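You operate a simulated robot arm through the tools that you are given. There is no shell and no other tool.

You are at the controls of a simulated two-armed robot. One attempt, no reset.

## Task
Load the 1952 reel and save a sharp picture of frame 41.
Fine: gate shut, lamp on; watch the display; one picture; leave that frame showing sharp and the lens dial as it is.

The check looks at the end state, three seconds after you hand in, the way a careful person would. Anything else that was tipped, shoved, dropped, spilled or broken makes it a failure.

## Robot
Two 7-joint arms with fingered hands on one trunk that stands fixed in place. Base frame: the origin is at the foot of the trunk, x ahead of it, y to its left, z up. Readings come in m, degrees, newtons and seconds.
The left shoulder is at [0.055, 0.185, 1.201], the right one opposite. With the tool pointing down near the work surface each hand reaches from about 0.1 to 0.82 m from the base axis, measured 20 degrees to its own side. Payload 4 kg a hand.
The TCP of each hand is the grasp point between the finger pads, 0.026 m short of the fingertips. In the tool frame z runs along the fingers and y along their closing line. The gripper opens to 0.132 m; its body begins 0.073 m behind the TCP. The gripper is a hand of 3 fingers: y runs from the thumb to the fingers, the wrist lies at [0, 0, -0.224] in the tool frame, and closing takes about 1.5 s.
Orientation is that of the tool frame in the base frame, as a unit quaternion [w, x, y, z]. With the fingers straight down and closing along the base's y, the tool's x points along the base's -x, its y along +y and its z along -z.

## Interface
- The arms move only by the tool nudge_tool. It takes "left_targets", "right_targets" or both (then of equal length, played together; a hand with none holds still); each is a list that holds one entry, the list of rows, each a list of 7 numbers: the turn, a rotation vector about the tool's x, y, z in degrees, then the shift along the tool's x, y, z in mm, then the finger opening in mm, from 0 to 132. In form: [[[ax, ay, az, dx, dy, dz, hand], ...]]. A call has 1 to 20 rows; each row is the pose to reach, as a shift and turn from the pose commanded when the call began, along the tool's axes at that moment. Rows are played at 5 a second. More than 0.05 m and 8.6 degrees between two rows, or a gripper value outside its range, and nothing of the call is played. A pose out of reach is approached as far as the arm can. The call stops where the force on the tool passes 40 N (or 10 N more than at its start, if that is more) or the arm is blocked; 0.2 s more then pass. Each finger travels about 0.072 m/s and halts on what it meets, pressing with about 32 N; the grip force reading is that of the motor and also rises with nothing between the fingers. The clock runs only during rows and for 0.2 s after the last one: add rows that repeat a pose to give the fingers time. The reply holds the time, the measured pose of the TCP, the force on the tool along the base axes, the opening and the grip force, in the units named above and with some noise, with the torque about the TCP (base axes, N m) and any sound that the robot's microphone picked up, and new pictures: "pictures" is both (left out), scene, wrist or none (wrist: the cameras of the hands that moved).
- Cameras (640 x 400 px; columns grow to the right, rows downward): "scene" is now at [0.1511, 0.0248, 1.4195]; the picture's right is [0.30, -0.95, -0.04], its down [-0.65, -0.17, -0.74] and it looks along [0.70, 0.25, -0.67] (base axes); focal length 313 px, centre (320, 200). "left" rides on the left gripper at [-0.062, 0.003, -0.092] in its tool frame; the picture's right is [-0.05, -1.00, 0.00], its down [0.83, -0.04, -0.56] and it looks along [0.55, -0.03, 0.83] (tool axes); focal length 230 px, centre (320, 200). "right" rides on the right gripper at [0.062, 0.003, -0.092] in its tool frame; the picture's right is [-0.05, 1.00, 0.00], its down [-0.83, -0.04, -0.56] and it looks along [-0.56, -0.03, 0.83] (tool axes); focal length 230 px, centre (320, 200). There is no depth. A picture from a camera that has moved, and an enlarged one, comes with that camera's place and axes in the base frame and with its lens.
- move_column(by): moves the trunk up (or, below 0, down) by that many m; the arms and the scene camera ride with it, the base frame stays. It gives what a move gives, with no picture.
- set_grasp(shape, hand): the hand has 3 fingers and takes this shape, open, in about a second: jaw (thumb against the fingers, like two jaws); tri (thumb and two fingers); tip (a fingertip pinch); poke (one finger out to press); point (the index stretched); flat (the hand flat); cup (the hand cupped); fist (a fist). The gripper value then closes the fingers along that shape, each until it touches; the sizes above hold for jaw. It gives what a move gives, with no picture.
- aim_head(pan, tilt): turns the head with the scene camera to pan (to the left, within 86 degrees either way) and tilt (down, from -29 to 69), counted from straight ahead of the robot (the tilt from the chest, where the trunk bows). It gives what a move gives, and a new picture of the scene camera.
- inspect(camera, box): a new picture of the part [left, top, right, bottom] of that camera's present view, enlarged. The clock stands still meanwhile.
- sign_off(): hands the job in; it is judged then, once.

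Places have to be worked out from the pictures, the camera data and where the tool is seen. Open the grippers and draw the arms clear of the work before you hand the job in, unless the task says otherwise.

The tools are called as name(argument=value, ...) on one line, values as JSON. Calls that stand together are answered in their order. nudge_tool: Moves the arms, as the interface text tells. Its arguments: {"type":"object","properties":{"left_targets":{"type":"array","items":{"type":"array","items":{"type":"array","items":{"type":"number"}}}},"right_targets":{"type":"array","items":{"type":"array","items":{"type":"array","items":{"type":"number"}}}},"pictures":{"type":"string","enum":["both","scene","wrist","none"]}},"required":[]} The other tools are called the same way: move_column (by) moves the trunk up or down; set_grasp (shape, hand) gives the hand a shape; aim_head (pan, tilt) turns the head that bears the scene camera; inspect (camera, box) takes an enlarged picture of a part of a camera's view; sign_off () hands the job in.

At the start:

```text
time: 0.0
left_tcp_pos: [0.3551, 0.4075, 1.1284]
left_ee_rot: [-0.001, 0.0, 1.0, 0.0]
left_contact_force: [0.1, -1.0, 0.2]
left_moment: [0.0, 0.01, -0.01]
left_gripper_width: 0.132
left_gripper_force: 0.0
left_shape: jaw
right_tcp_pos: [0.4892, 0.0005, 1.1567]
right_ee_rot: [0.0, 0.001, 1.0, -0.001]
right_contact_force: [0.4, 0.4, -0.9]
right_moment: [-0.01, -0.01, -0.01]
right_gripper_width: 0.1319
right_gripper_force: 0.0
right_shape: jaw
trunk travel left (down, up): [-0.234, 0.228]
head pan, tilt (commanded): [17.6, 35.1]
```

scene: 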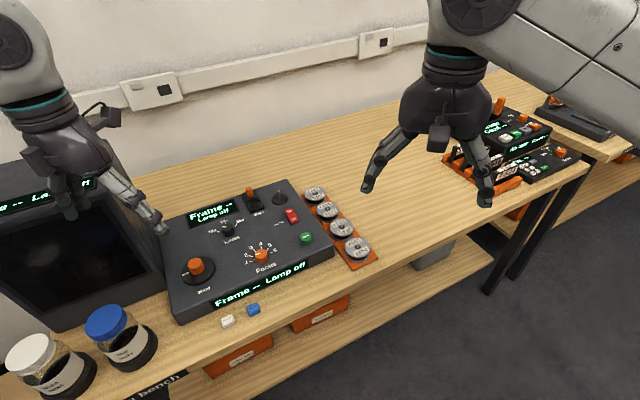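
right: 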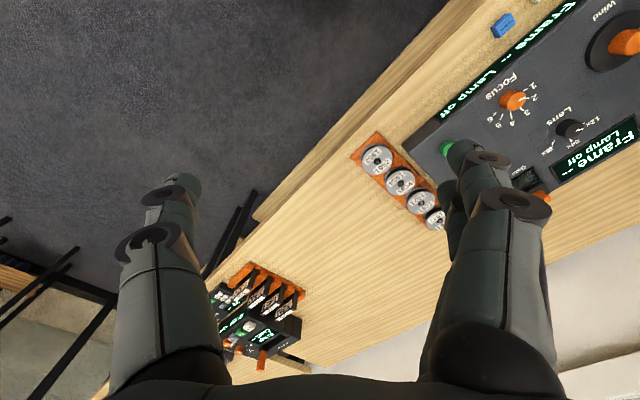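
left: 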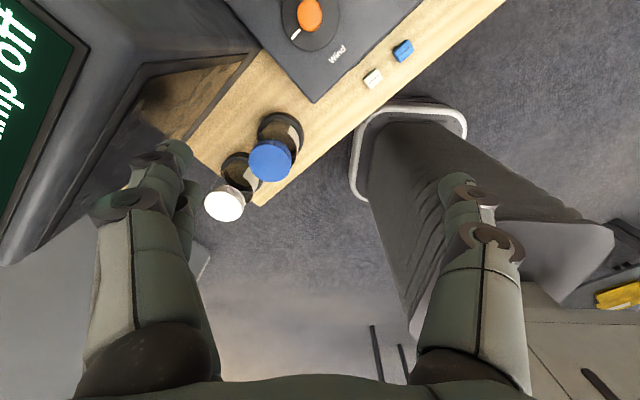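

The scene shows a microfilm reader console with a reel rack beside it. I'll enlarge the console and the reel rack to read their labels.

inspect(camera="scene", box=[150, 170, 340, 320])

inspect(camera="scene", box=[290, 175, 390, 275])

inspect(camera="scene", box=[430, 80, 640, 220])

inspect(camera="right", box=[340, 0, 640, 240])

```text
2.67 times, centred on (245, 245) of scene
camera zoom: at [0.1511, 0.0248, 1.4195], right [0.3, -0.95, -0.04], down [-0.65, -0.17, -0.74], along [0.7, 0.25, -0.67], focal length 834 px, centre (520, 80)
```

zoom: 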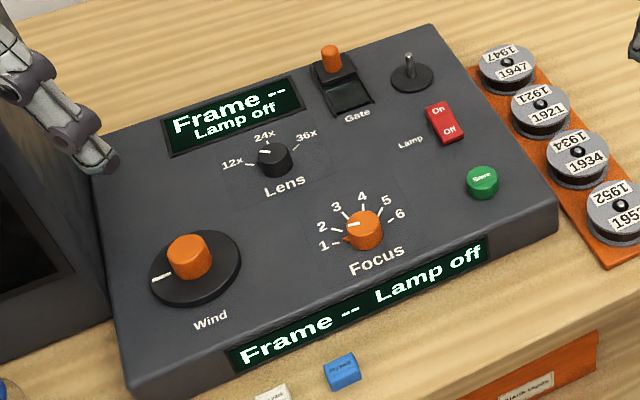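

```text
4.00 times, centred on (340, 225) of scene
camera zoom: at [0.1511, 0.0248, 1.4195], right [0.3, -0.95, -0.04], down [-0.65, -0.17, -0.74], along [0.7, 0.25, -0.67], focal length 1250 px, centre (240, 100)
```

zoom: 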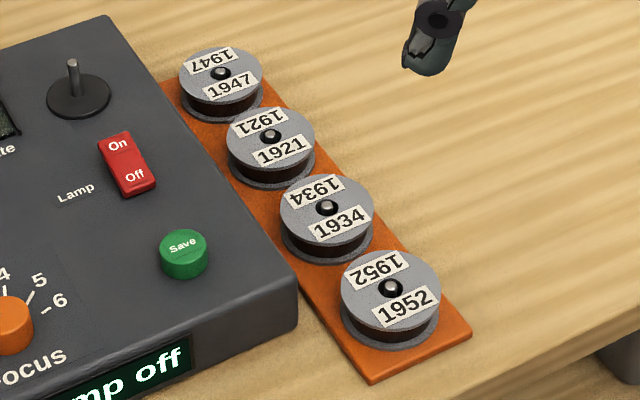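

```text
2.86 times, centred on (535, 150) of scene
camera zoom: at [0.1511, 0.0248, 1.4195], right [0.3, -0.95, -0.04], down [-0.65, -0.17, -0.74], along [0.7, 0.25, -0.67], focal length 893 px, centre (-294, 343)
```

zoom: 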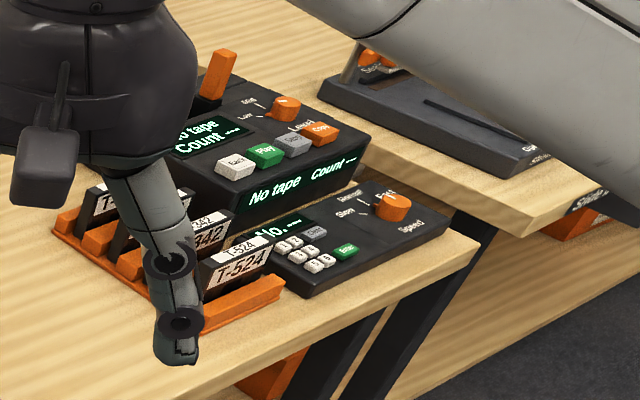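

```text
1.67 times, centred on (490, 120) of right
camera zoom: at [0.4269, 0.0029, 1.2486], right [0.05, 1.0, 0.0], down [0.83, -0.04, 0.56], along [0.56, -0.03, -0.83], focal length 384 px, centre (37, 333)
```

zoom: 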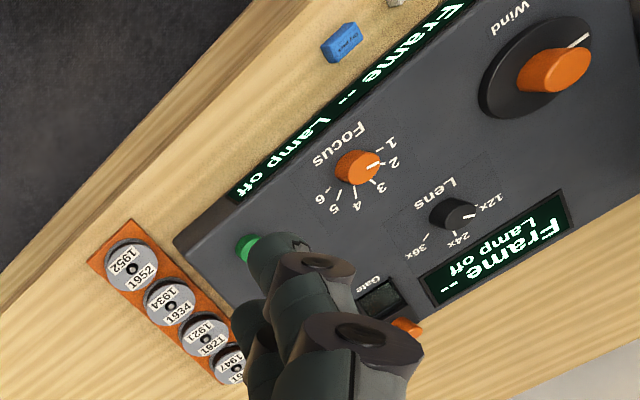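

Rough triangulation puts the 1952 reel near [0.63, 0.11, 0.82] and the console yawed about 43°. I'll zoom in further on the gate, spindle, lamp and reel.

inspect(camera="scene", box=[235, 175, 315, 225])

inspect(camera="scene", box=[230, 220, 310, 270])

inspect(camera="scene", box=[300, 210, 380, 260])

inspect(camera="scene", box=[160, 220, 260, 320])

inspect(camera="scene", box=[0, 160, 200, 400])

```text
8.00 times, centred on (275, 200) of scene
camera zoom: at [0.1511, 0.0248, 1.4195], right [0.3, -0.95, -0.04], down [-0.65, -0.17, -0.74], along [0.7, 0.25, -0.67], focal length 2500 px, centre (680, 200)
```

zoom: 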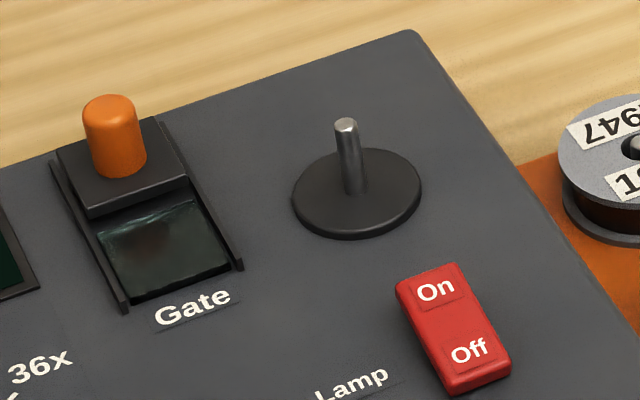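

```text
8.00 times, centred on (270, 245) of scene
camera zoom: at [0.1511, 0.0248, 1.4195], right [0.3, -0.95, -0.04], down [-0.65, -0.17, -0.74], along [0.7, 0.25, -0.67], focal length 2500 px, centre (720, -160)
```

zoom: 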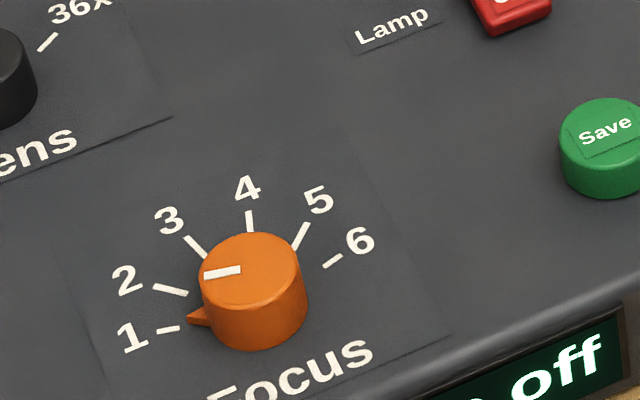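

```text
8.00 times, centred on (340, 235) of scene
camera zoom: at [0.1511, 0.0248, 1.4195], right [0.3, -0.95, -0.04], down [-0.65, -0.17, -0.74], along [0.7, 0.25, -0.67], focal length 2500 px, centre (160, -80)
```

zoom: 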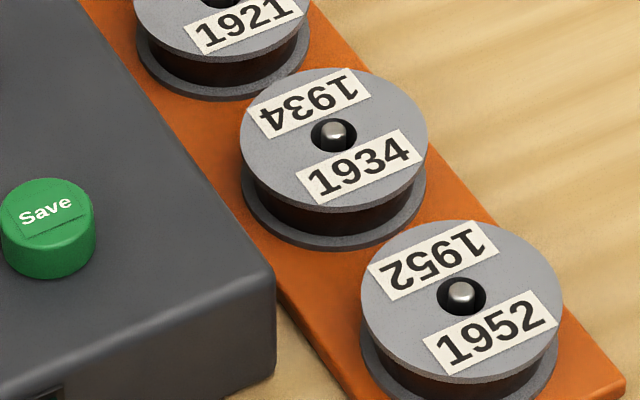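

```text
4.00 times, centred on (210, 270) of scene
camera zoom: at [0.1511, 0.0248, 1.4195], right [0.3, -0.95, -0.04], down [-0.65, -0.17, -0.74], along [0.7, 0.25, -0.67], focal length 1250 px, centre (760, -80)
```

zoom: 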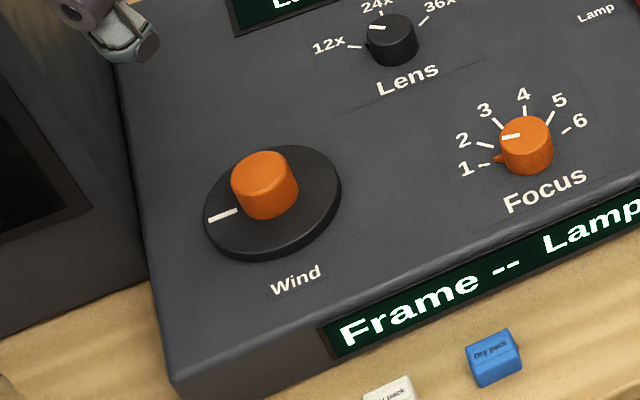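

```text
1.67 times, centred on (100, 280) of scene
camera zoom: at [0.1511, 0.0248, 1.4195], right [0.3, -0.95, -0.04], down [-0.65, -0.17, -0.74], along [0.7, 0.25, -0.67], focal length 521 px, centre (687, 67)
```

zoom: 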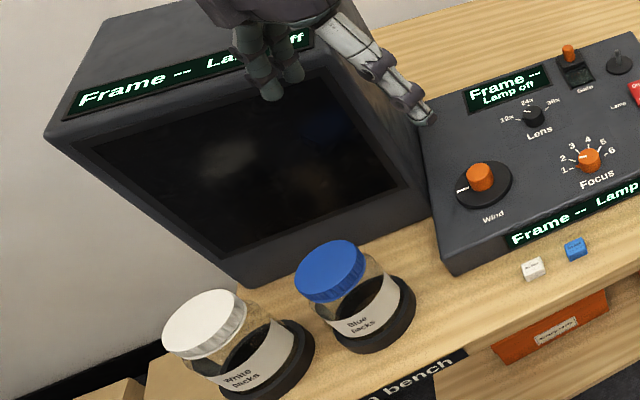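

The gate is a sliding cover, now open with its orange knob at the back, and the spindle is a disc with a pin. I'll bring the right hand over the reel tray, yawed 43° to match the console, to get a close second view for triangulation.

nudge_tool(right_targets=[[[0, 0, -6, -11, 7, 22, 132], [0, 0, -12, -22, 14, 44, 132], [0, 0, -18, -33, 21, 66, 132], [0, 0, -24, -44, 28, 88, 132], [0, 0, -30, -55, 35, 110, 132], [0, 0, -36, -66, 42, 132, 132], [0, 0, -43, -81, 52, 170, 132]]], pictures="both")

```text
time: 1.6
left_tcp_pos: [0.3562, 0.408, 1.1288]
left_ee_rot: [-0.001, 0.0, 1.0, 0.0]
left_contact_force: [0.6, -0.4, -0.6]
left_moment: [0.01, 0.0, -0.03]
left_gripper_width: 0.1315
left_gripper_force: 0.1
left_shape: jaw
right_tcp_pos: [0.5716, 0.052, 0.9866]
right_ee_rot: [0.0, -0.368, 0.93, 0.0]
right_contact_force: [-0.4, -0.6, -1.0]
right_moment: [0.01, 0.0, 0.01]
right_gripper_width: 0.1316
right_gripper_force: 0.1
right_shape: jaw
trunk travel left (down, up): [-0.234, 0.228]
head pan, tilt (commanded): [17.6, 35.1]
camera scene: at [0.1522, 0.0253, 1.4193], right [0.3, -0.95, -0.04], down [-0.65, -0.17, -0.74], along [0.7, 0.25, -0.67], focal length 313 px, centre (320, 200)
camera right: at [0.5231, 0.012, 1.0776], right [-0.64, 0.76, 0.0], down [0.64, 0.54, 0.55], along [0.42, 0.36, -0.83], focal length 230 px, centre (320, 200)
```

scene: 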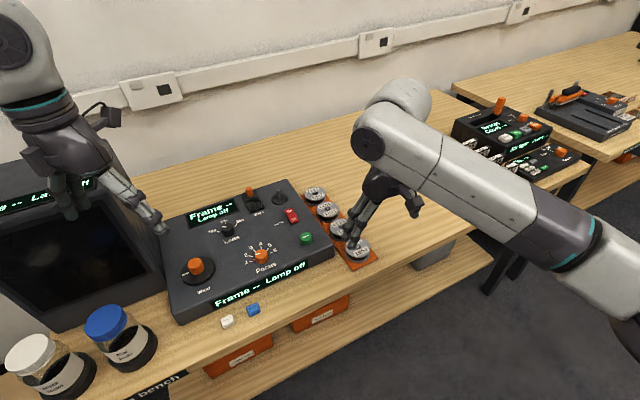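
right: 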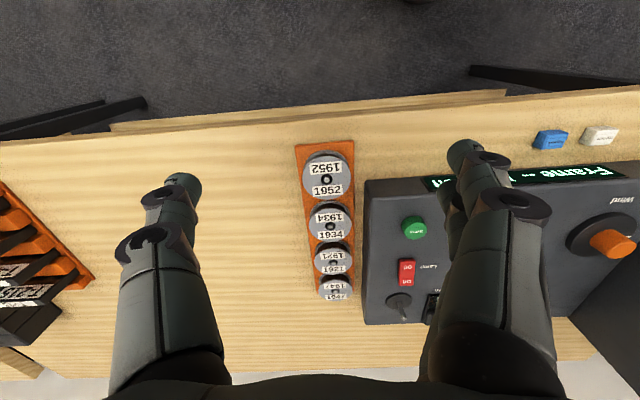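

The right camera now looks straight over the tray and the console's right side. I'll enlarge both areas for measurement.

inspect(camera="right", box=[280, 130, 440, 230])

inspect(camera="right", box=[340, 230, 500, 330])

inspect(camera="scene", box=[180, 175, 340, 275])

```text
4.00 times, centred on (360, 180) of right
camera zoom: at [0.5231, 0.012, 1.0776], right [-0.64, 0.76, 0.0], down [0.64, 0.54, 0.55], along [0.42, 0.36, -0.83], focal length 920 px, centre (160, 280)
```

zoom: 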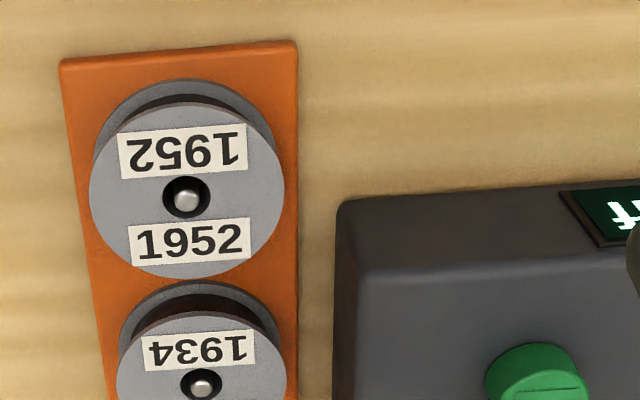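

```text
4.00 times, centred on (420, 280) of right
camera zoom: at [0.5231, 0.012, 1.0776], right [-0.64, 0.76, 0.0], down [0.64, 0.54, 0.55], along [0.42, 0.36, -0.83], focal length 920 px, centre (-80, -120)
```

zoom: 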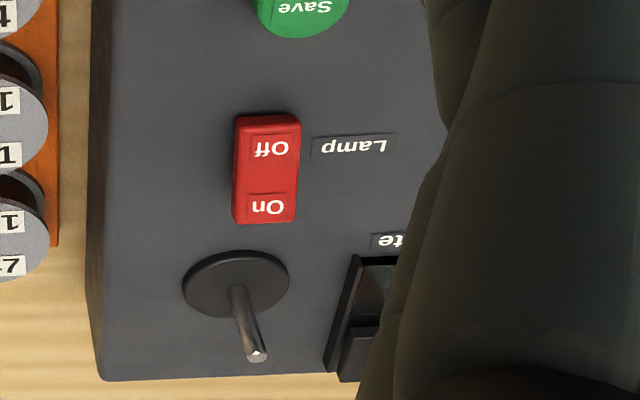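

```text
4.00 times, centred on (260, 225) of scene
camera zoom: at [0.1522, 0.0253, 1.4193], right [0.3, -0.95, -0.04], down [-0.65, -0.17, -0.74], along [0.7, 0.25, -0.67], focal length 1250 px, centre (560, 100)
```

zoom: 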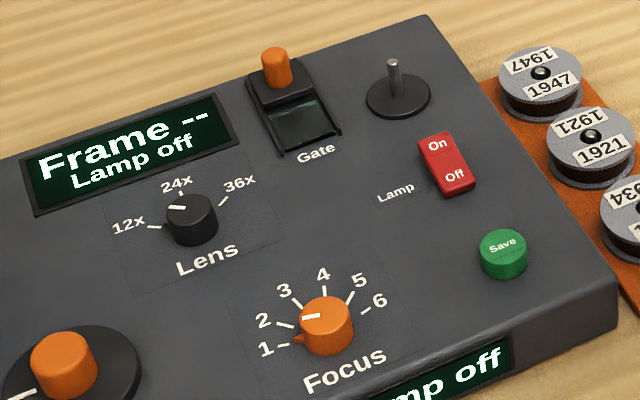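

Wrist stereo from two poses agrees well: the 1952 reel is centred near [0.621, 0.106], its top is at z≈0.8285, it is 60 mm across and about 22 mm tall, and the tray row runs at 45°. The spindle, near [0.709, 0.342], is out of the right arm's reach, so the left hand will do the loading. I'll draw the right arm away to the right.

nudge_tool(right_targets=[[[0, 0, 0, 0, 0, -45, 132], [0, 0, 6, 36, -17, -60, 132], [0, 0, 12, 72, -34, -75, 132], [0, 0, 18, 110, -51, -90, 132], [0, 0, 24, 147, -68, -100, 132], [0, 0, 30, 184, -85, -105, 132], [0, 0, 36, 220, -102, -110, 132], [0, 0, 40, 257, -120, -113, 132], [0, 0, 43, 293, -137, -113, 132]]], pictures="scene")

```text
time: 3.6
left_tcp_pos: [0.354, 0.4068, 1.1292]
left_ee_rot: [0.001, 0.0, 1.0, 0.001]
left_contact_force: [0.9, -0.3, 0.4]
left_moment: [-0.04, -0.02, -0.02]
left_gripper_width: 0.1319
left_gripper_force: 0.0
left_shape: jaw
right_tcp_pos: [0.4466, -0.2487, 1.1002]
right_ee_rot: [0.001, 0.0, 1.0, 0.0]
right_contact_force: [-0.2, 0.0, 1.0]
right_moment: [0.0, 0.03, 0.0]
right_gripper_width: 0.1318
right_gripper_force: 0.1
right_shape: jaw
trunk travel left (down, up): [-0.234, 0.228]
head pan, tilt (commanded): [17.6, 35.1]
camera scene: at [0.1498, 0.0233, 1.4197], right [0.3, -0.95, -0.04], down [-0.65, -0.17, -0.74], along [0.7, 0.25, -0.67], focal length 313 px, centre (320, 200)
```

scene: 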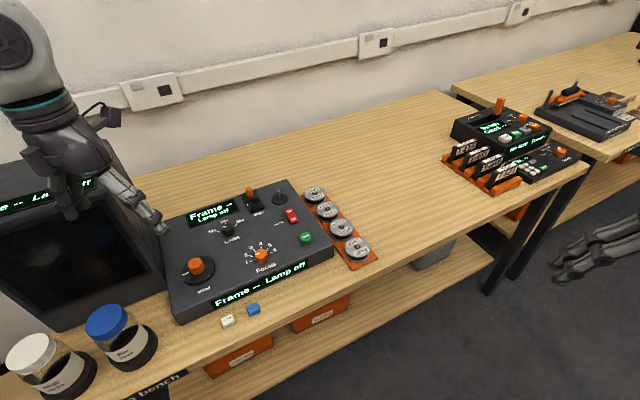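

The right arm is clear. Next I'll bring the left hand over the console, yawed +60° and kept high, to check that yaw is reachable and to get close views.

nudge_tool(left_targets=[[[0, 0, -7, -30, -17, 0, 132], [0, 0, -14, -60, -34, 0, 132], [0, 0, -21, -90, -51, 0, 132], [0, 0, -28, -120, -68, 10, 132], [0, 0, -35, -150, -85, 20, 132], [0, 0, -42, -180, -102, 35, 132], [0, 0, -50, -210, -120, 50, 132], [0, 0, -58, -240, -135, 70, 132], [0, 0, -60, -245, -137, 80, 132]]], pictures="both")

```text
time: 5.6
left_tcp_pos: [0.5989, 0.2715, 1.0498]
left_ee_rot: [0.0, -0.501, 0.866, 0.0]
left_contact_force: [-0.5, -0.6, 0.5]
left_moment: [0.0, 0.02, -0.04]
left_gripper_width: 0.1318
left_gripper_force: 0.1
left_shape: jaw
right_tcp_pos: [0.4478, -0.2485, 1.0999]
right_ee_rot: [0.001, 0.0, 1.0, -0.001]
right_contact_force: [-0.9, 0.3, -0.7]
right_moment: [0.04, 0.01, -0.04]
right_gripper_width: 0.1317
right_gripper_force: 0.0
right_shape: jaw
trunk travel left (down, up): [-0.234, 0.228]
head pan, tilt (commanded): [17.6, 35.1]
camera scene: at [0.1509, 0.0252, 1.4196], right [0.3, -0.95, -0.04], down [-0.65, -0.17, -0.74], along [0.7, 0.25, -0.67], focal length 313 px, centre (320, 200)
camera left: at [0.6279, 0.3247, 1.1404], right [0.89, -0.45, 0.0], down [-0.38, -0.74, 0.56], along [-0.25, -0.5, -0.83], focal length 230 px, centre (320, 200)
```

scene: 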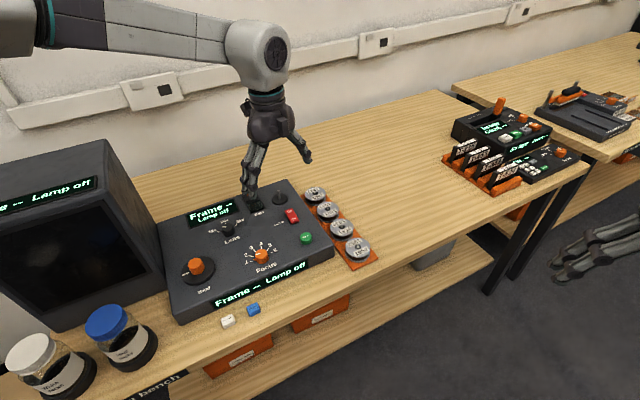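
left: 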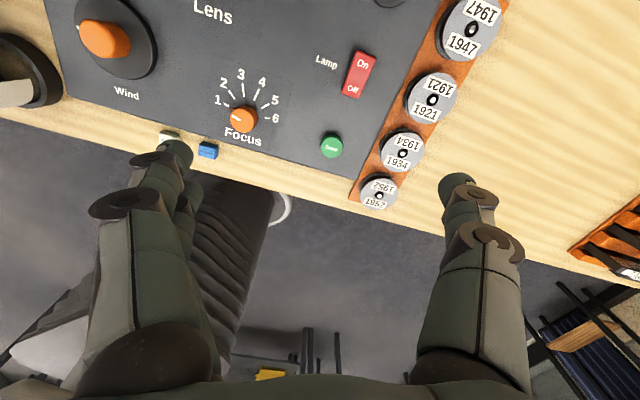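

The yaw is reachable, and the left camera gives the 1952 reel at [0.622, 0.105], which agrees with the right. I'll enlarge this view to measure the controls and the gap around the reel.

inspect(camera="left", box=[300, 80, 460, 220])

inspect(camera="left", box=[40, 0, 300, 170])

```text
2.86 times, centred on (380, 150) of left
camera zoom: at [0.6279, 0.3247, 1.1404], right [0.89, -0.45, 0.0], down [-0.38, -0.74, 0.56], along [-0.25, -0.5, -0.83], focal length 657 px, centre (149, 343)
```

zoom: 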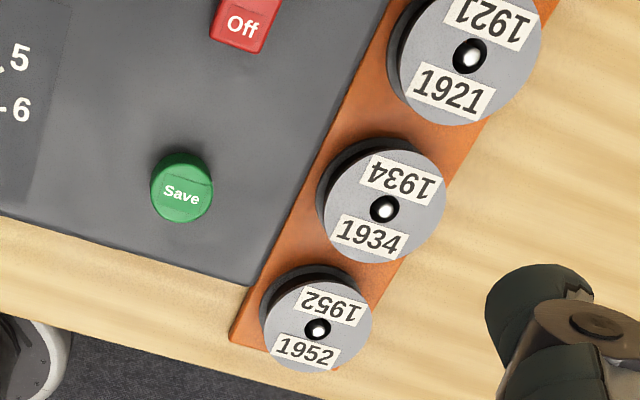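

```text
2.35 times, centred on (170, 85) of left
camera zoom: at [0.6279, 0.3247, 1.1404], right [0.89, -0.45, 0.0], down [-0.38, -0.74, 0.56], along [-0.25, -0.5, -0.83], focal length 541 px, centre (673, 471)
```

zoom: 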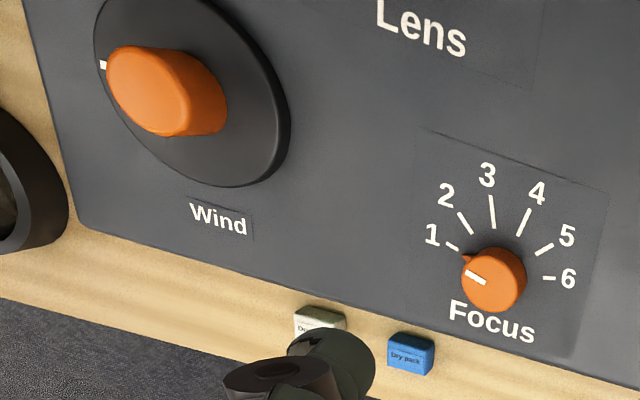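

The inner fingers fit in front of the console corner if the closing line is at about yaw 80°. I'll hover over the 1952 reel at z≈0.93 with that yaw and check the alignment.

nudge_tool(left_targets=[[[0, 0, -4, 26, -20, 0, 132], [0, 0, -8, 53, -40, 20, 132], [0, 0, -12, 80, -60, 45, 132], [0, 0, -16, 106, -81, 75, 132], [0, 0, -20, 132.3, -101.2, 105, 132], [0, 0, -20, 132.3, -101.2, 120, 132]]], pictures="both")

```text
time: 7.0
left_tcp_pos: [0.584, 0.1477, 0.951]
left_ee_rot: [0.0, -0.643, 0.766, 0.0]
left_contact_force: [-0.4, 0.8, 0.1]
left_moment: [0.01, -0.03, -0.03]
left_gripper_width: 0.1321
left_gripper_force: 0.1
left_shape: jaw
left hand out of reach, approached as far as the arm can: row 4, 5, 6
right_tcp_pos: [0.4484, -0.2491, 1.1006]
right_ee_rot: [-0.001, 0.001, 1.0, 0.0]
right_contact_force: [0.0, -1.1, -0.1]
right_moment: [0.01, 0.0, -0.01]
right_gripper_width: 0.1319
right_gripper_force: 0.0
right_shape: jaw
trunk travel left (down, up): [-0.234, 0.228]
head pan, tilt (commanded): [17.6, 35.1]
camera scene: at [0.1519, 0.0247, 1.4194], right [0.3, -0.95, -0.04], down [-0.65, -0.17, -0.74], along [0.7, 0.25, -0.67], focal length 313 px, centre (320, 200)
camera left: at [0.5923, 0.2078, 1.0423], right [0.99, -0.12, 0.0], down [-0.1, -0.83, 0.56], along [-0.07, -0.55, -0.83], focal length 230 px, centre (320, 200)
```

scene: 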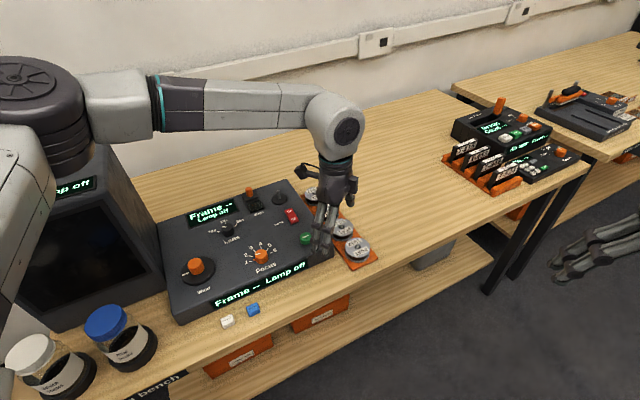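
left: 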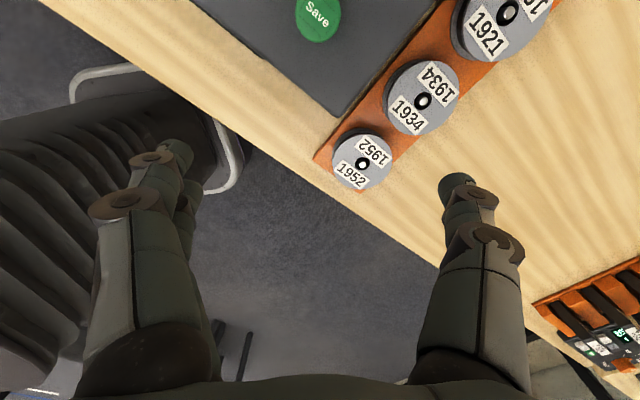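

Rows 4 to 6 were out of reach: at yaw 80° the left wrist can't get that far right. I'll turn back to yaw 60° in place and see where the arm settles.

nudge_tool(left_targets=[[[0, 0, 7, 0, 0, 0, 132], [0, 0, 14, 0, 0, 0, 132], [0, 0, 20, 0, 0, 0, 132], [0, 0, 20, 0, 0, 0, 132]]], pictures="wrist")

```text
time: 8.0
left_tcp_pos: [0.5833, 0.1478, 0.9517]
left_ee_rot: [0.0, -0.5, 0.866, -0.001]
left_contact_force: [0.0, 1.1, 0.2]
left_moment: [-0.01, -0.01, -0.01]
left_gripper_width: 0.1319
left_gripper_force: 0.0
left_shape: jaw
right_tcp_pos: [0.4481, -0.25, 1.1003]
right_ee_rot: [0.0, 0.0, 1.0, 0.0]
right_contact_force: [-0.3, -0.5, 0.4]
right_moment: [0.02, 0.01, 0.0]
right_gripper_width: 0.1319
right_gripper_force: 0.1
right_shape: jaw
trunk travel left (down, up): [-0.234, 0.228]
head pan, tilt (commanded): [17.6, 35.1]
camera left: at [0.6129, 0.2015, 1.0438], right [0.89, -0.45, 0.0], down [-0.38, -0.74, 0.56], along [-0.25, -0.49, -0.83], focal length 230 px, centre (320, 200)
```

left: 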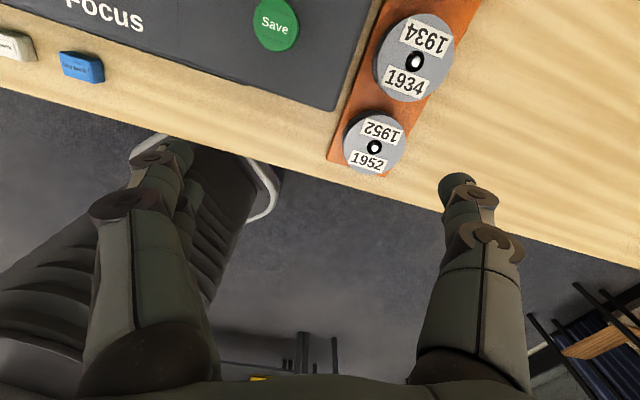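

The commanded pose is clamped to what the arm reached. I'll move toward [0.622, 0.105, 0.93] at yaw 60° and see if that is reachable.

nudge_tool(left_targets=[[[0, 0, 0, 6, -18, 0, 132], [0, 0, 0, 12, -36, 0, 132], [0, 0, 0, 18.2, -54.4, 0, 132], [0, 0, 0, 18.2, -54.4, 20, 132]]], pictures="wrist")

```text
time: 9.0
left_tcp_pos: [0.5842, 0.1488, 0.9482]
left_ee_rot: [0.0, -0.5, 0.866, 0.0]
left_contact_force: [-0.2, -0.9, -0.6]
left_moment: [-0.04, 0.05, 0.04]
left_gripper_width: 0.1319
left_gripper_force: 0.1
left_shape: jaw
left hand out of reach, approached as far as the arm can: row 1, 2, 3, 4
right_tcp_pos: [0.4476, -0.2488, 1.1002]
right_ee_rot: [0.0, 0.001, 1.0, -0.001]
right_contact_force: [0.4, -0.3, 0.0]
right_moment: [-0.02, -0.01, 0.01]
right_gripper_width: 0.1318
right_gripper_force: 0.1
right_shape: jaw
trunk travel left (down, up): [-0.234, 0.228]
head pan, tilt (commanded): [17.6, 35.1]
camera left: at [0.6123, 0.2022, 1.0403], right [0.89, -0.45, 0.0], down [-0.38, -0.74, 0.56], along [-0.25, -0.5, -0.83], focal length 230 px, centre (320, 200)
```

left: 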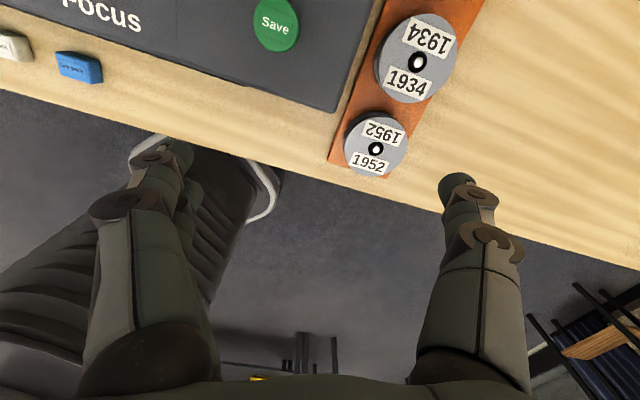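

Yaw isn't the limit: the left arm can't cross this far right at the present shoulder height. I'll raise the trunk to change the arm's geometry and test the reach again.

move_column(by=0.15)

```text
time: 10.8
left_tcp_pos: [0.5712, 0.1498, 1.1668]
left_ee_rot: [0.049, -0.5, 0.864, -0.029]
left_contact_force: [-0.5, 0.5, 0.2]
left_moment: [-0.03, 0.01, 0.01]
left_gripper_width: 0.1319
left_gripper_force: 0.0
left_shape: jaw
right_tcp_pos: [0.4491, -0.2492, 1.2497]
right_ee_rot: [0.0, 0.001, 1.0, 0.0]
right_contact_force: [-0.2, 0.2, -0.6]
right_moment: [0.02, -0.03, 0.01]
right_gripper_width: 0.1319
right_gripper_force: 0.1
right_shape: jaw
trunk travel left (down, up): [-0.384, 0.078]
head pan, tilt (commanded): [17.6, 35.1]
```

Raising the trunk freed the arm, which relaxed to z 1.167 with a 6.5° tilt. I'll level the tool and move stepwise toward a hover over the reel at z≈1.0 to test reach at this trunk height.

nudge_tool(left_targets=[[[-5.66, 3.25, 0, 0, 0, 0, 132], [-5.66, 3.25, 0, 5, -12, 40, 132], [-5.66, 3.25, 0, 10, -24, 80, 132], [-5.66, 3.25, 0, 16, -36, 120, 132], [-5.66, 3.25, 0, 23, -49.5, 150, 132], [-5.66, 3.25, 0, 23, -49.5, 171.5, 132]]], pictures="both")

```text
time: 12.2
left_tcp_pos: [0.5384, 0.187, 1.0677]
left_ee_rot: [0.0, -0.5, 0.866, -0.001]
left_contact_force: [-1.4, 0.4, 0.1]
left_moment: [0.0, -0.02, 0.05]
left_gripper_width: 0.1317
left_gripper_force: 0.1
left_shape: jaw
left hand out of reach, approached as far as the arm can: row 1, 2, 3, 4, 5, 6
right_tcp_pos: [0.449, -0.2481, 1.2516]
right_ee_rot: [0.001, 0.0, 1.0, -0.001]
right_contact_force: [-0.2, 0.5, 0.4]
right_moment: [-0.02, 0.0, -0.06]
right_gripper_width: 0.1316
right_gripper_force: 0.1
right_shape: jaw
trunk travel left (down, up): [-0.384, 0.078]
head pan, tilt (commanded): [17.6, 35.1]
camera scene: at [0.0862, 0.0247, 1.5864], right [0.3, -0.95, -0.01], down [-0.56, -0.17, -0.81], along [0.77, 0.25, -0.59], focal length 313 px, centre (320, 200)
camera left: at [0.5661, 0.2396, 1.161], right [0.89, -0.45, 0.0], down [-0.38, -0.74, 0.56], along [-0.25, -0.5, -0.83], focal length 230 px, centre (320, 200)
```

scene: 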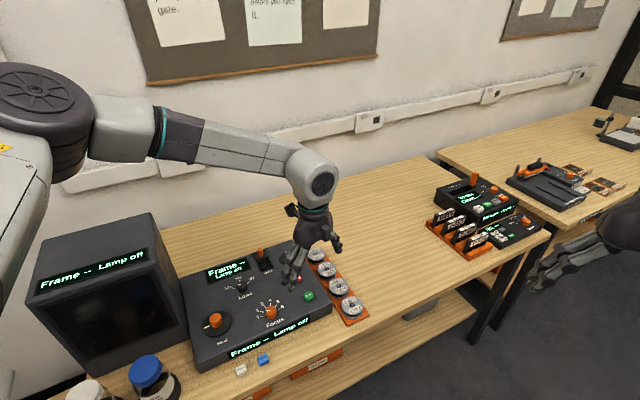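
left: 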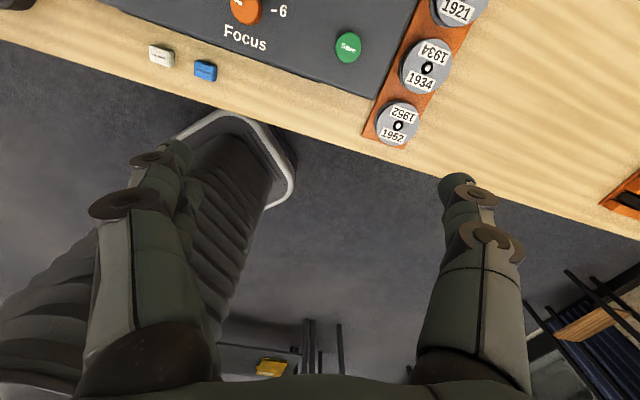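

The trunk bows, so raising it moved the shoulders back and reduced reach; lowering it should help. Wall notes have come into view, so I'll look at those first.

aim_head(pan=17.6, tilt=5)

```text
time: 13.1
left_tcp_pos: [0.5367, 0.1853, 1.0694]
left_ee_rot: [0.0, -0.5, 0.866, -0.001]
left_contact_force: [-0.3, -0.1, -0.1]
left_moment: [0.01, -0.01, 0.02]
left_gripper_width: 0.132
left_gripper_force: 0.0
left_shape: jaw
right_tcp_pos: [0.449, -0.2481, 1.2505]
right_ee_rot: [0.001, 0.001, 1.0, 0.0]
right_contact_force: [0.0, 0.7, 0.2]
right_moment: [0.05, -0.05, -0.01]
right_gripper_width: 0.1319
right_gripper_force: 0.0
right_shape: jaw
trunk travel left (down, up): [-0.384, 0.078]
head pan, tilt (commanded): [17.6, 5.0]
camera scene: at [0.0906, 0.0257, 1.6347], right [0.3, -0.95, -0.01], down [-0.1, -0.03, -0.99], along [0.95, 0.3, -0.1], focal length 313 px, centre (320, 200)
```

scene: 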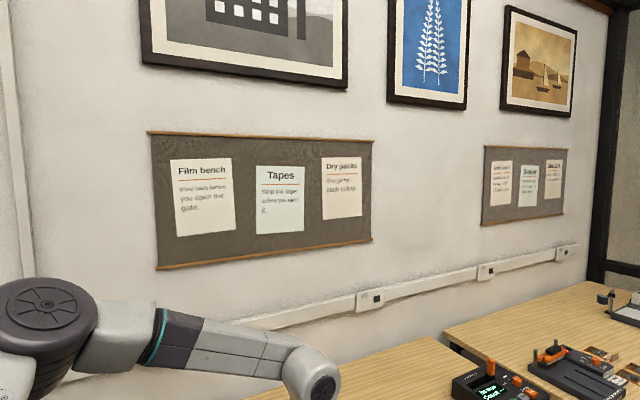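

I'll enlarge the notes to read them.

inspect(camera="scene", box=[150, 130, 380, 270])

inspect(camera="scene", box=[480, 145, 570, 225])

```text
2.78 times, centred on (265, 200) of scene
camera zoom: at [0.0906, 0.0257, 1.6347], right [0.3, -0.95, -0.01], down [-0.1, -0.03, -0.99], along [0.95, 0.3, -0.1], focal length 870 px, centre (473, 200)
```

zoom: 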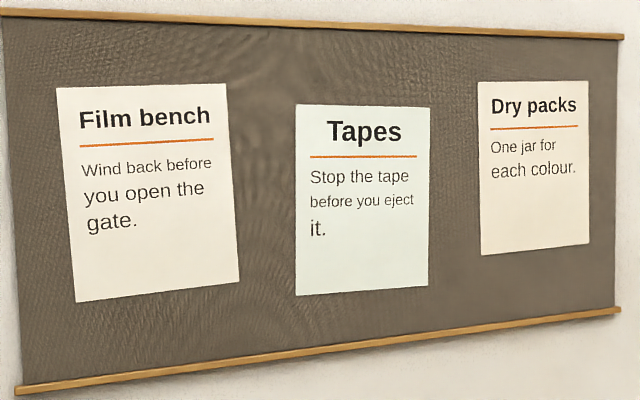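

```text
5.00 times, centred on (525, 185) of scene
camera zoom: at [0.0906, 0.0257, 1.6347], right [0.3, -0.95, -0.01], down [-0.1, -0.03, -0.99], along [0.95, 0.3, -0.1], focal length 1563 px, centre (-705, 275)
```

zoom: 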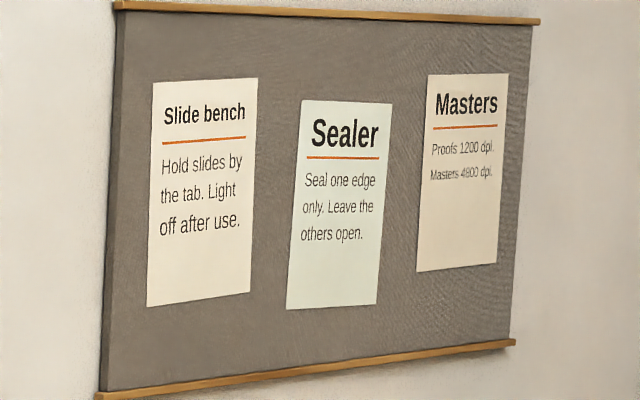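

The film-bench note says to wind back before opening the gate, which doesn't apply here since the gate only needs shutting. The left arm is in an elbow-high posture that blocks crossing, so I'll lift it to a comfortable spot and turn the wrist toward yaw ~137°, the mirror of the right arm's posture, to see if that frees it.

nudge_tool(left_targets=[[[0, 0, -7.7, -4, 7, -20, 132], [0, 0, -15.4, -8, 14, -40, 132], [0, 0, -23.1, -12, 21, -60, 132], [0, 0, -30.8, -16, 28, -80, 132], [0, 0, -38.5, -20, 35, -100, 132], [0, 0, -46.2, -24, 42, -115, 132], [0, 0, -53.9, -28, 49, -130, 132], [0, 0, -61.6, -32, 56, -130, 132], [0, 0, -69.3, -35, 64, -130, 132], [0, 0, -77, -35, 64, -130, 132]]], pictures="both")

aim_head(pan=17.6, tilt=35.1)

```text
time: 15.3
left_tcp_pos: [0.5016, 0.2504, 1.1991]
left_ee_rot: [0.001, 0.931, -0.365, 0.001]
left_contact_force: [0.1, -0.2, 0.2]
left_moment: [-0.01, 0.01, 0.01]
left_gripper_width: 0.1321
left_gripper_force: 0.1
left_shape: jaw
right_tcp_pos: [0.4482, -0.2493, 1.2514]
right_ee_rot: [0.001, 0.001, 1.0, 0.001]
right_contact_force: [0.5, -0.6, -0.2]
right_moment: [0.01, 0.0, 0.01]
right_gripper_width: 0.1316
right_gripper_force: 0.0
right_shape: jaw
trunk travel left (down, up): [-0.384, 0.078]
head pan, tilt (commanded): [17.6, 5.0]
camera scene: at [0.0906, 0.0256, 1.6347], right [0.3, -0.95, -0.01], down [-0.1, -0.03, -0.99], along [0.95, 0.3, -0.1], focal length 313 px, centre (320, 200)
camera left: at [0.4554, 0.2875, 1.2898], right [0.64, 0.77, 0.0], down [0.64, -0.53, 0.56], along [0.43, -0.36, -0.83], focal length 230 px, centre (320, 200)
```

scene: 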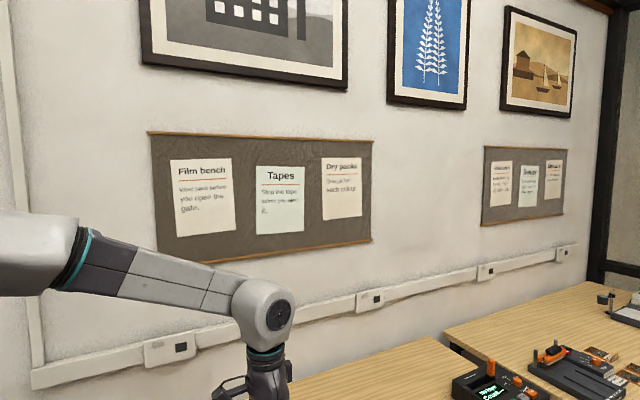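
left: 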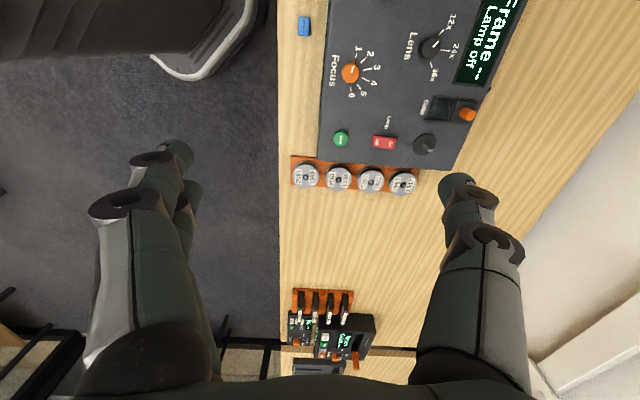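

```text
time: 16.2
left_tcp_pos: [0.5016, 0.2489, 1.1984]
left_ee_rot: [0.0, 0.93, -0.367, 0.001]
left_contact_force: [-0.6, -0.7, 0.1]
left_moment: [0.02, 0.03, 0.0]
left_gripper_width: 0.1317
left_gripper_force: 0.1
left_shape: jaw
right_tcp_pos: [0.4472, -0.2483, 1.2516]
right_ee_rot: [0.001, 0.001, 1.0, 0.0]
right_contact_force: [0.1, 0.8, -0.5]
right_moment: [-0.05, 0.0, 0.0]
right_gripper_width: 0.132
right_gripper_force: 0.0
right_shape: jaw
trunk travel left (down, up): [-0.384, 0.078]
head pan, tilt (commanded): [17.6, 35.1]
camera scene: at [0.0861, 0.0246, 1.5865], right [0.3, -0.95, -0.01], down [-0.56, -0.17, -0.81], along [0.77, 0.25, -0.59], focal length 313 px, centre (320, 200)
```

scene: 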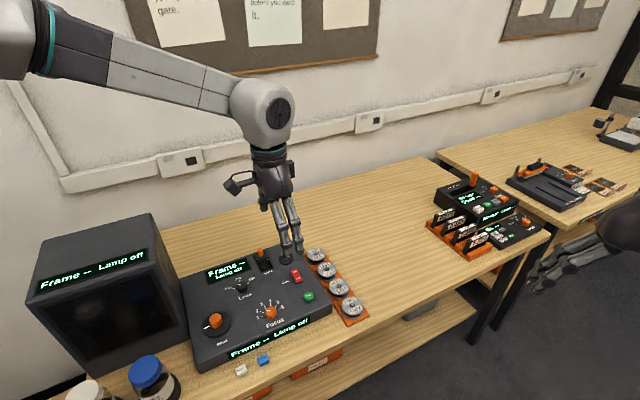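

Yaw 137° is reachable, but the elbow is still high. I'll lower the trunk in a safe step to bring the shoulders forward.

move_column(by=-0.12)

```text
time: 17.8
left_tcp_pos: [0.502, 0.2495, 1.0777]
left_ee_rot: [0.001, 0.93, -0.367, 0.001]
left_contact_force: [0.4, -0.1, 0.2]
left_moment: [0.02, -0.04, -0.01]
left_gripper_width: 0.132
left_gripper_force: 0.1
left_shape: jaw
right_tcp_pos: [0.449, -0.249, 1.1313]
right_ee_rot: [0.002, 0.0, 1.0, 0.0]
right_contact_force: [-0.6, 0.0, 0.3]
right_moment: [0.0, -0.01, 0.04]
right_gripper_width: 0.1319
right_gripper_force: 0.1
right_shape: jaw
trunk travel left (down, up): [-0.264, 0.198]
head pan, tilt (commanded): [17.6, 35.1]
```

Both hands rode down exactly 0.12 with their poses kept. I'll raise both hands to make room, then lower the trunk further.

nudge_tool(left_targets=[[[0, 0, 0, 0, 0, -40, 132], [0, 0, 0, 0, 0, -80, 132], [0, 0, 0, 0, 0, -110, 132]]], right_targets=[[[0, 0, 0, 0, 0, -40, 132], [0, 0, 0, 0, 0, -80, 132], [0, 0, 0, 0, 0, -110, 132]]], pictures="none")

move_column(by=-0.17)

```text
time: 18.6
left_tcp_pos: [0.5004, 0.2503, 1.1876]
left_ee_rot: [0.0, 0.931, -0.366, 0.001]
left_contact_force: [-0.2, 0.1, 0.4]
left_moment: [0.01, -0.05, 0.0]
left_gripper_width: 0.1319
left_gripper_force: 0.0
left_shape: jaw
right_tcp_pos: [0.4483, -0.2484, 1.2418]
right_ee_rot: [0.001, 0.0, 1.0, -0.001]
right_contact_force: [0.2, -0.9, 0.1]
right_moment: [0.03, -0.01, 0.0]
right_gripper_width: 0.132
right_gripper_force: 0.1
right_shape: jaw
trunk travel left (down, up): [-0.264, 0.198]
head pan, tilt (commanded): [17.6, 35.1]
```

```text
time: 20.5
left_tcp_pos: [0.5014, 0.2496, 1.0179]
left_ee_rot: [0.0, 0.93, -0.367, 0.001]
left_contact_force: [-0.8, 0.2, -0.4]
left_moment: [0.03, 0.02, -0.04]
left_gripper_width: 0.1318
left_gripper_force: 0.1
left_shape: jaw
right_tcp_pos: [0.4483, -0.2483, 1.0717]
right_ee_rot: [0.001, 0.001, 1.0, 0.0]
right_contact_force: [-0.1, -0.3, 1.3]
right_moment: [0.0, 0.01, 0.0]
right_gripper_width: 0.1317
right_gripper_force: 0.0
right_shape: jaw
trunk travel left (down, up): [-0.094, 0.368]
head pan, tilt (commanded): [17.6, 35.1]
```

The trunk is now 0.14 m below its starting height with poses held. I'll test the left hand's reach over the 1952 reel at z≈0.99, turning toward yaw 95°.

nudge_tool(left_targets=[[[0, 0, 7, 31, 4, 0, 132], [0, 0, 14, 62, 8, 5, 132], [0, 0, 21, 93, 12, 10, 132], [0, 0, 28, 124, 16, 15, 132], [0, 0, 35, 155, 20, 20, 132], [0, 0, 42, 186.8, 23.5, 28, 132]]], pictures="both")

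```text
time: 21.9
left_tcp_pos: [0.639, 0.1423, 0.9939]
left_ee_rot: [0.001, 0.737, -0.675, 0.0]
left_contact_force: [-0.3, 0.7, 0.5]
left_moment: [-0.03, 0.03, 0.0]
left_gripper_width: 0.132
left_gripper_force: 0.1
left_shape: jaw
left hand out of reach, approached as far as the arm can: row 6
right_tcp_pos: [0.4512, -0.2473, 1.0698]
right_ee_rot: [0.0, 0.0, 1.0, -0.001]
right_contact_force: [0.1, -0.2, 0.5]
right_moment: [-0.04, 0.0, 0.02]
right_gripper_width: 0.1319
right_gripper_force: 0.1
right_shape: jaw
trunk travel left (down, up): [-0.094, 0.368]
head pan, tilt (commanded): [17.6, 35.1]
camera scene: at [0.2625, 0.026, 1.2293], right [0.28, -0.95, -0.1], down [-0.79, -0.17, -0.58], along [0.54, 0.25, -0.81], focal length 313 px, centre (320, 200)
camera left: at [0.631, 0.2013, 1.0855], right [0.99, 0.14, 0.0], down [0.12, -0.82, 0.56], along [0.08, -0.55, -0.83], focal length 230 px, centre (320, 200)
```

scene: 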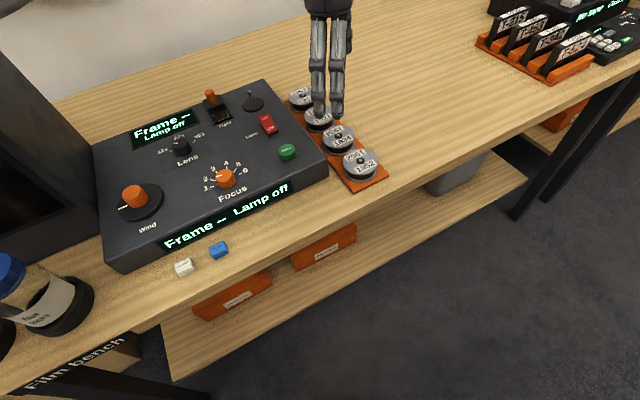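
left: 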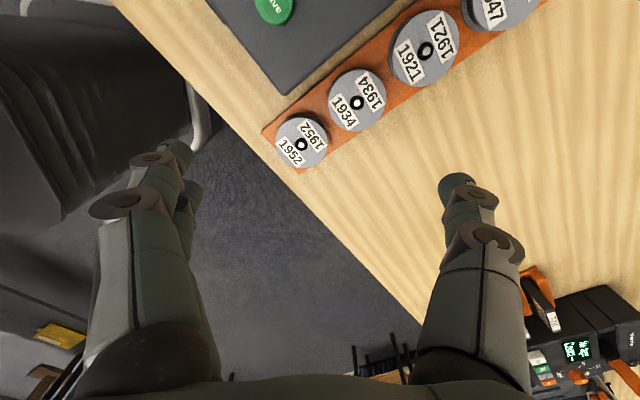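

Much better: only the last row fell short, at [0.639, 0.142]. I'll back off slightly and up, then lower the trunk almost fully for more forward shoulder reach.

nudge_tool(left_targets=[[[0, 0, 0, -15, 0, -30, 132], [0, 0, 0, -30, 0, -60, 132], [0, 0, 0, -40, 0, -90, 132]]], right_targets=[[[0, 0, 0, 0, 0, -30, 132], [0, 0, 0, 0, 0, -60, 132], [0, 0, 0, 0, 0, -90, 132]]], pictures="none")

move_column(by=-0.085)

```text
time: 22.7
left_tcp_pos: [0.6303, 0.1798, 1.0858]
left_ee_rot: [0.001, 0.738, -0.675, 0.0]
left_contact_force: [-0.1, -0.4, 0.4]
left_moment: [-0.05, -0.01, 0.02]
left_gripper_width: 0.1319
left_gripper_force: 0.0
left_shape: jaw
right_tcp_pos: [0.4478, -0.2486, 1.1617]
right_ee_rot: [0.0, 0.0, 1.0, -0.001]
right_contact_force: [-0.1, -0.3, 0.0]
right_moment: [-0.04, -0.01, -0.02]
right_gripper_width: 0.1318
right_gripper_force: 0.1
right_shape: jaw
trunk travel left (down, up): [-0.094, 0.368]
head pan, tilt (commanded): [17.6, 35.1]
```

```text
time: 23.9
left_tcp_pos: [0.6311, 0.1788, 1.0017]
left_ee_rot: [-0.001, 0.737, -0.676, 0.001]
left_contact_force: [0.4, 0.4, 0.0]
left_moment: [-0.02, -0.05, -0.01]
left_gripper_width: 0.132
left_gripper_force: 0.2
left_shape: jaw
right_tcp_pos: [0.4938, -0.2475, 1.02]
right_ee_rot: [-0.057, 0.0, 0.998, 0.0]
right_contact_force: [-0.4, -0.1, 0.2]
right_moment: [-0.01, -0.03, -0.01]
right_gripper_width: 0.1318
right_gripper_force: 0.1
right_shape: jaw
trunk travel left (down, up): [-0.009, 0.453]
head pan, tilt (commanded): [17.6, 35.1]
```

The left hand held its pose, while the right tilted slightly but is clear. I'll test the left hand over the reel again.

nudge_tool(left_targets=[[[0, 0, 0, 25, 5, 0, 132], [0, 0, 0, 50, 10, 10, 132], [0, 0, 0, 73, 15, 20, 132], [0, 0, 0, 73, 15, 40, 132], [0, 0, 0, 73, 15, 50, 132]]], pictures="both")

```text
time: 25.1
left_tcp_pos: [0.6169, 0.121, 0.9474]
left_ee_rot: [0.0, 0.737, -0.676, 0.0]
left_contact_force: [0.4, -0.2, 0.1]
left_moment: [0.0, 0.0, 0.0]
left_gripper_width: 0.1319
left_gripper_force: 0.2
left_shape: jaw
left hand out of reach, approached as far as the arm can: row 2, 3, 4, 5
right_tcp_pos: [0.4965, -0.2484, 1.0177]
right_ee_rot: [-0.059, 0.001, 0.998, -0.001]
right_contact_force: [-0.1, -0.2, 0.0]
right_moment: [-0.04, 0.02, 0.02]
right_gripper_width: 0.1319
right_gripper_force: 0.0
right_shape: jaw
trunk travel left (down, up): [-0.009, 0.453]
head pan, tilt (commanded): [17.6, 35.1]
camera scene: at [0.3432, 0.0253, 1.0878], right [0.26, -0.95, -0.15], down [-0.88, -0.17, -0.44], along [0.39, 0.25, -0.89], focal length 313 px, centre (320, 200)
camera left: at [0.6085, 0.181, 1.0387], right [0.99, 0.14, 0.0], down [0.12, -0.82, 0.56], along [0.08, -0.55, -0.83], focal length 230 px, centre (320, 200)
```

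scene: 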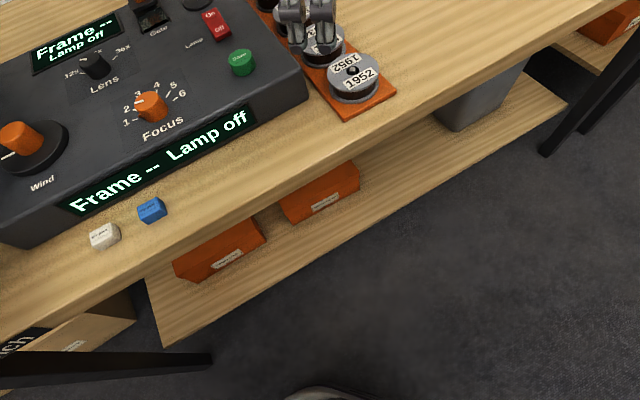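
left: 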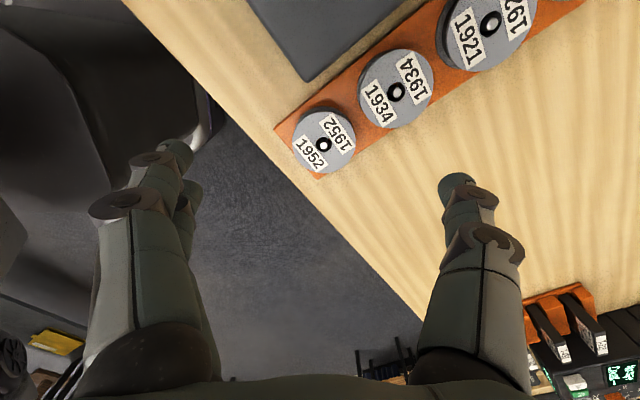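

The left hand is now only 16 mm short in y. A 6° tilt about the closing line keeps the pads vertical and supplies that reach, so I'll apply it with yaw 85° and centre over the reel at z≈0.93.

nudge_tool(left_targets=[[[0, 3, 5, 0, 0, 0, 132], [0, 6, 10, 0, 0, 0, 132], [0, 6, 10, 8, -2, 5, 132], [0, 6, 10, 16.3, -3.7, 17, 132]]], pictures="wrist")

```text
time: 26.1
left_tcp_pos: [0.6196, 0.1088, 0.9333]
left_ee_rot: [-0.036, -0.675, 0.735, -0.042]
left_contact_force: [1.1, -0.5, -0.3]
left_moment: [-0.03, 0.0, 0.01]
left_gripper_width: 0.1318
left_gripper_force: 0.1
left_shape: jaw
right_tcp_pos: [0.4944, -0.2438, 1.0205]
right_ee_rot: [-0.057, 0.0, 0.998, -0.001]
right_contact_force: [-0.3, 0.0, -0.4]
right_moment: [-0.01, -0.02, 0.02]
right_gripper_width: 0.1319
right_gripper_force: 0.1
right_shape: jaw
trunk travel left (down, up): [-0.009, 0.453]
head pan, tilt (commanded): [17.6, 35.1]
camera left: at [0.6219, 0.1787, 1.0184], right [1.0, -0.03, 0.01], down [-0.03, -0.77, 0.64], along [-0.01, -0.64, -0.77], focal length 230 px, centre (320, 200)
```

left: 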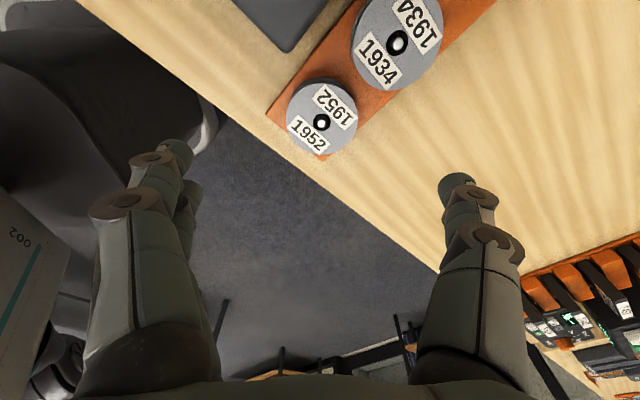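

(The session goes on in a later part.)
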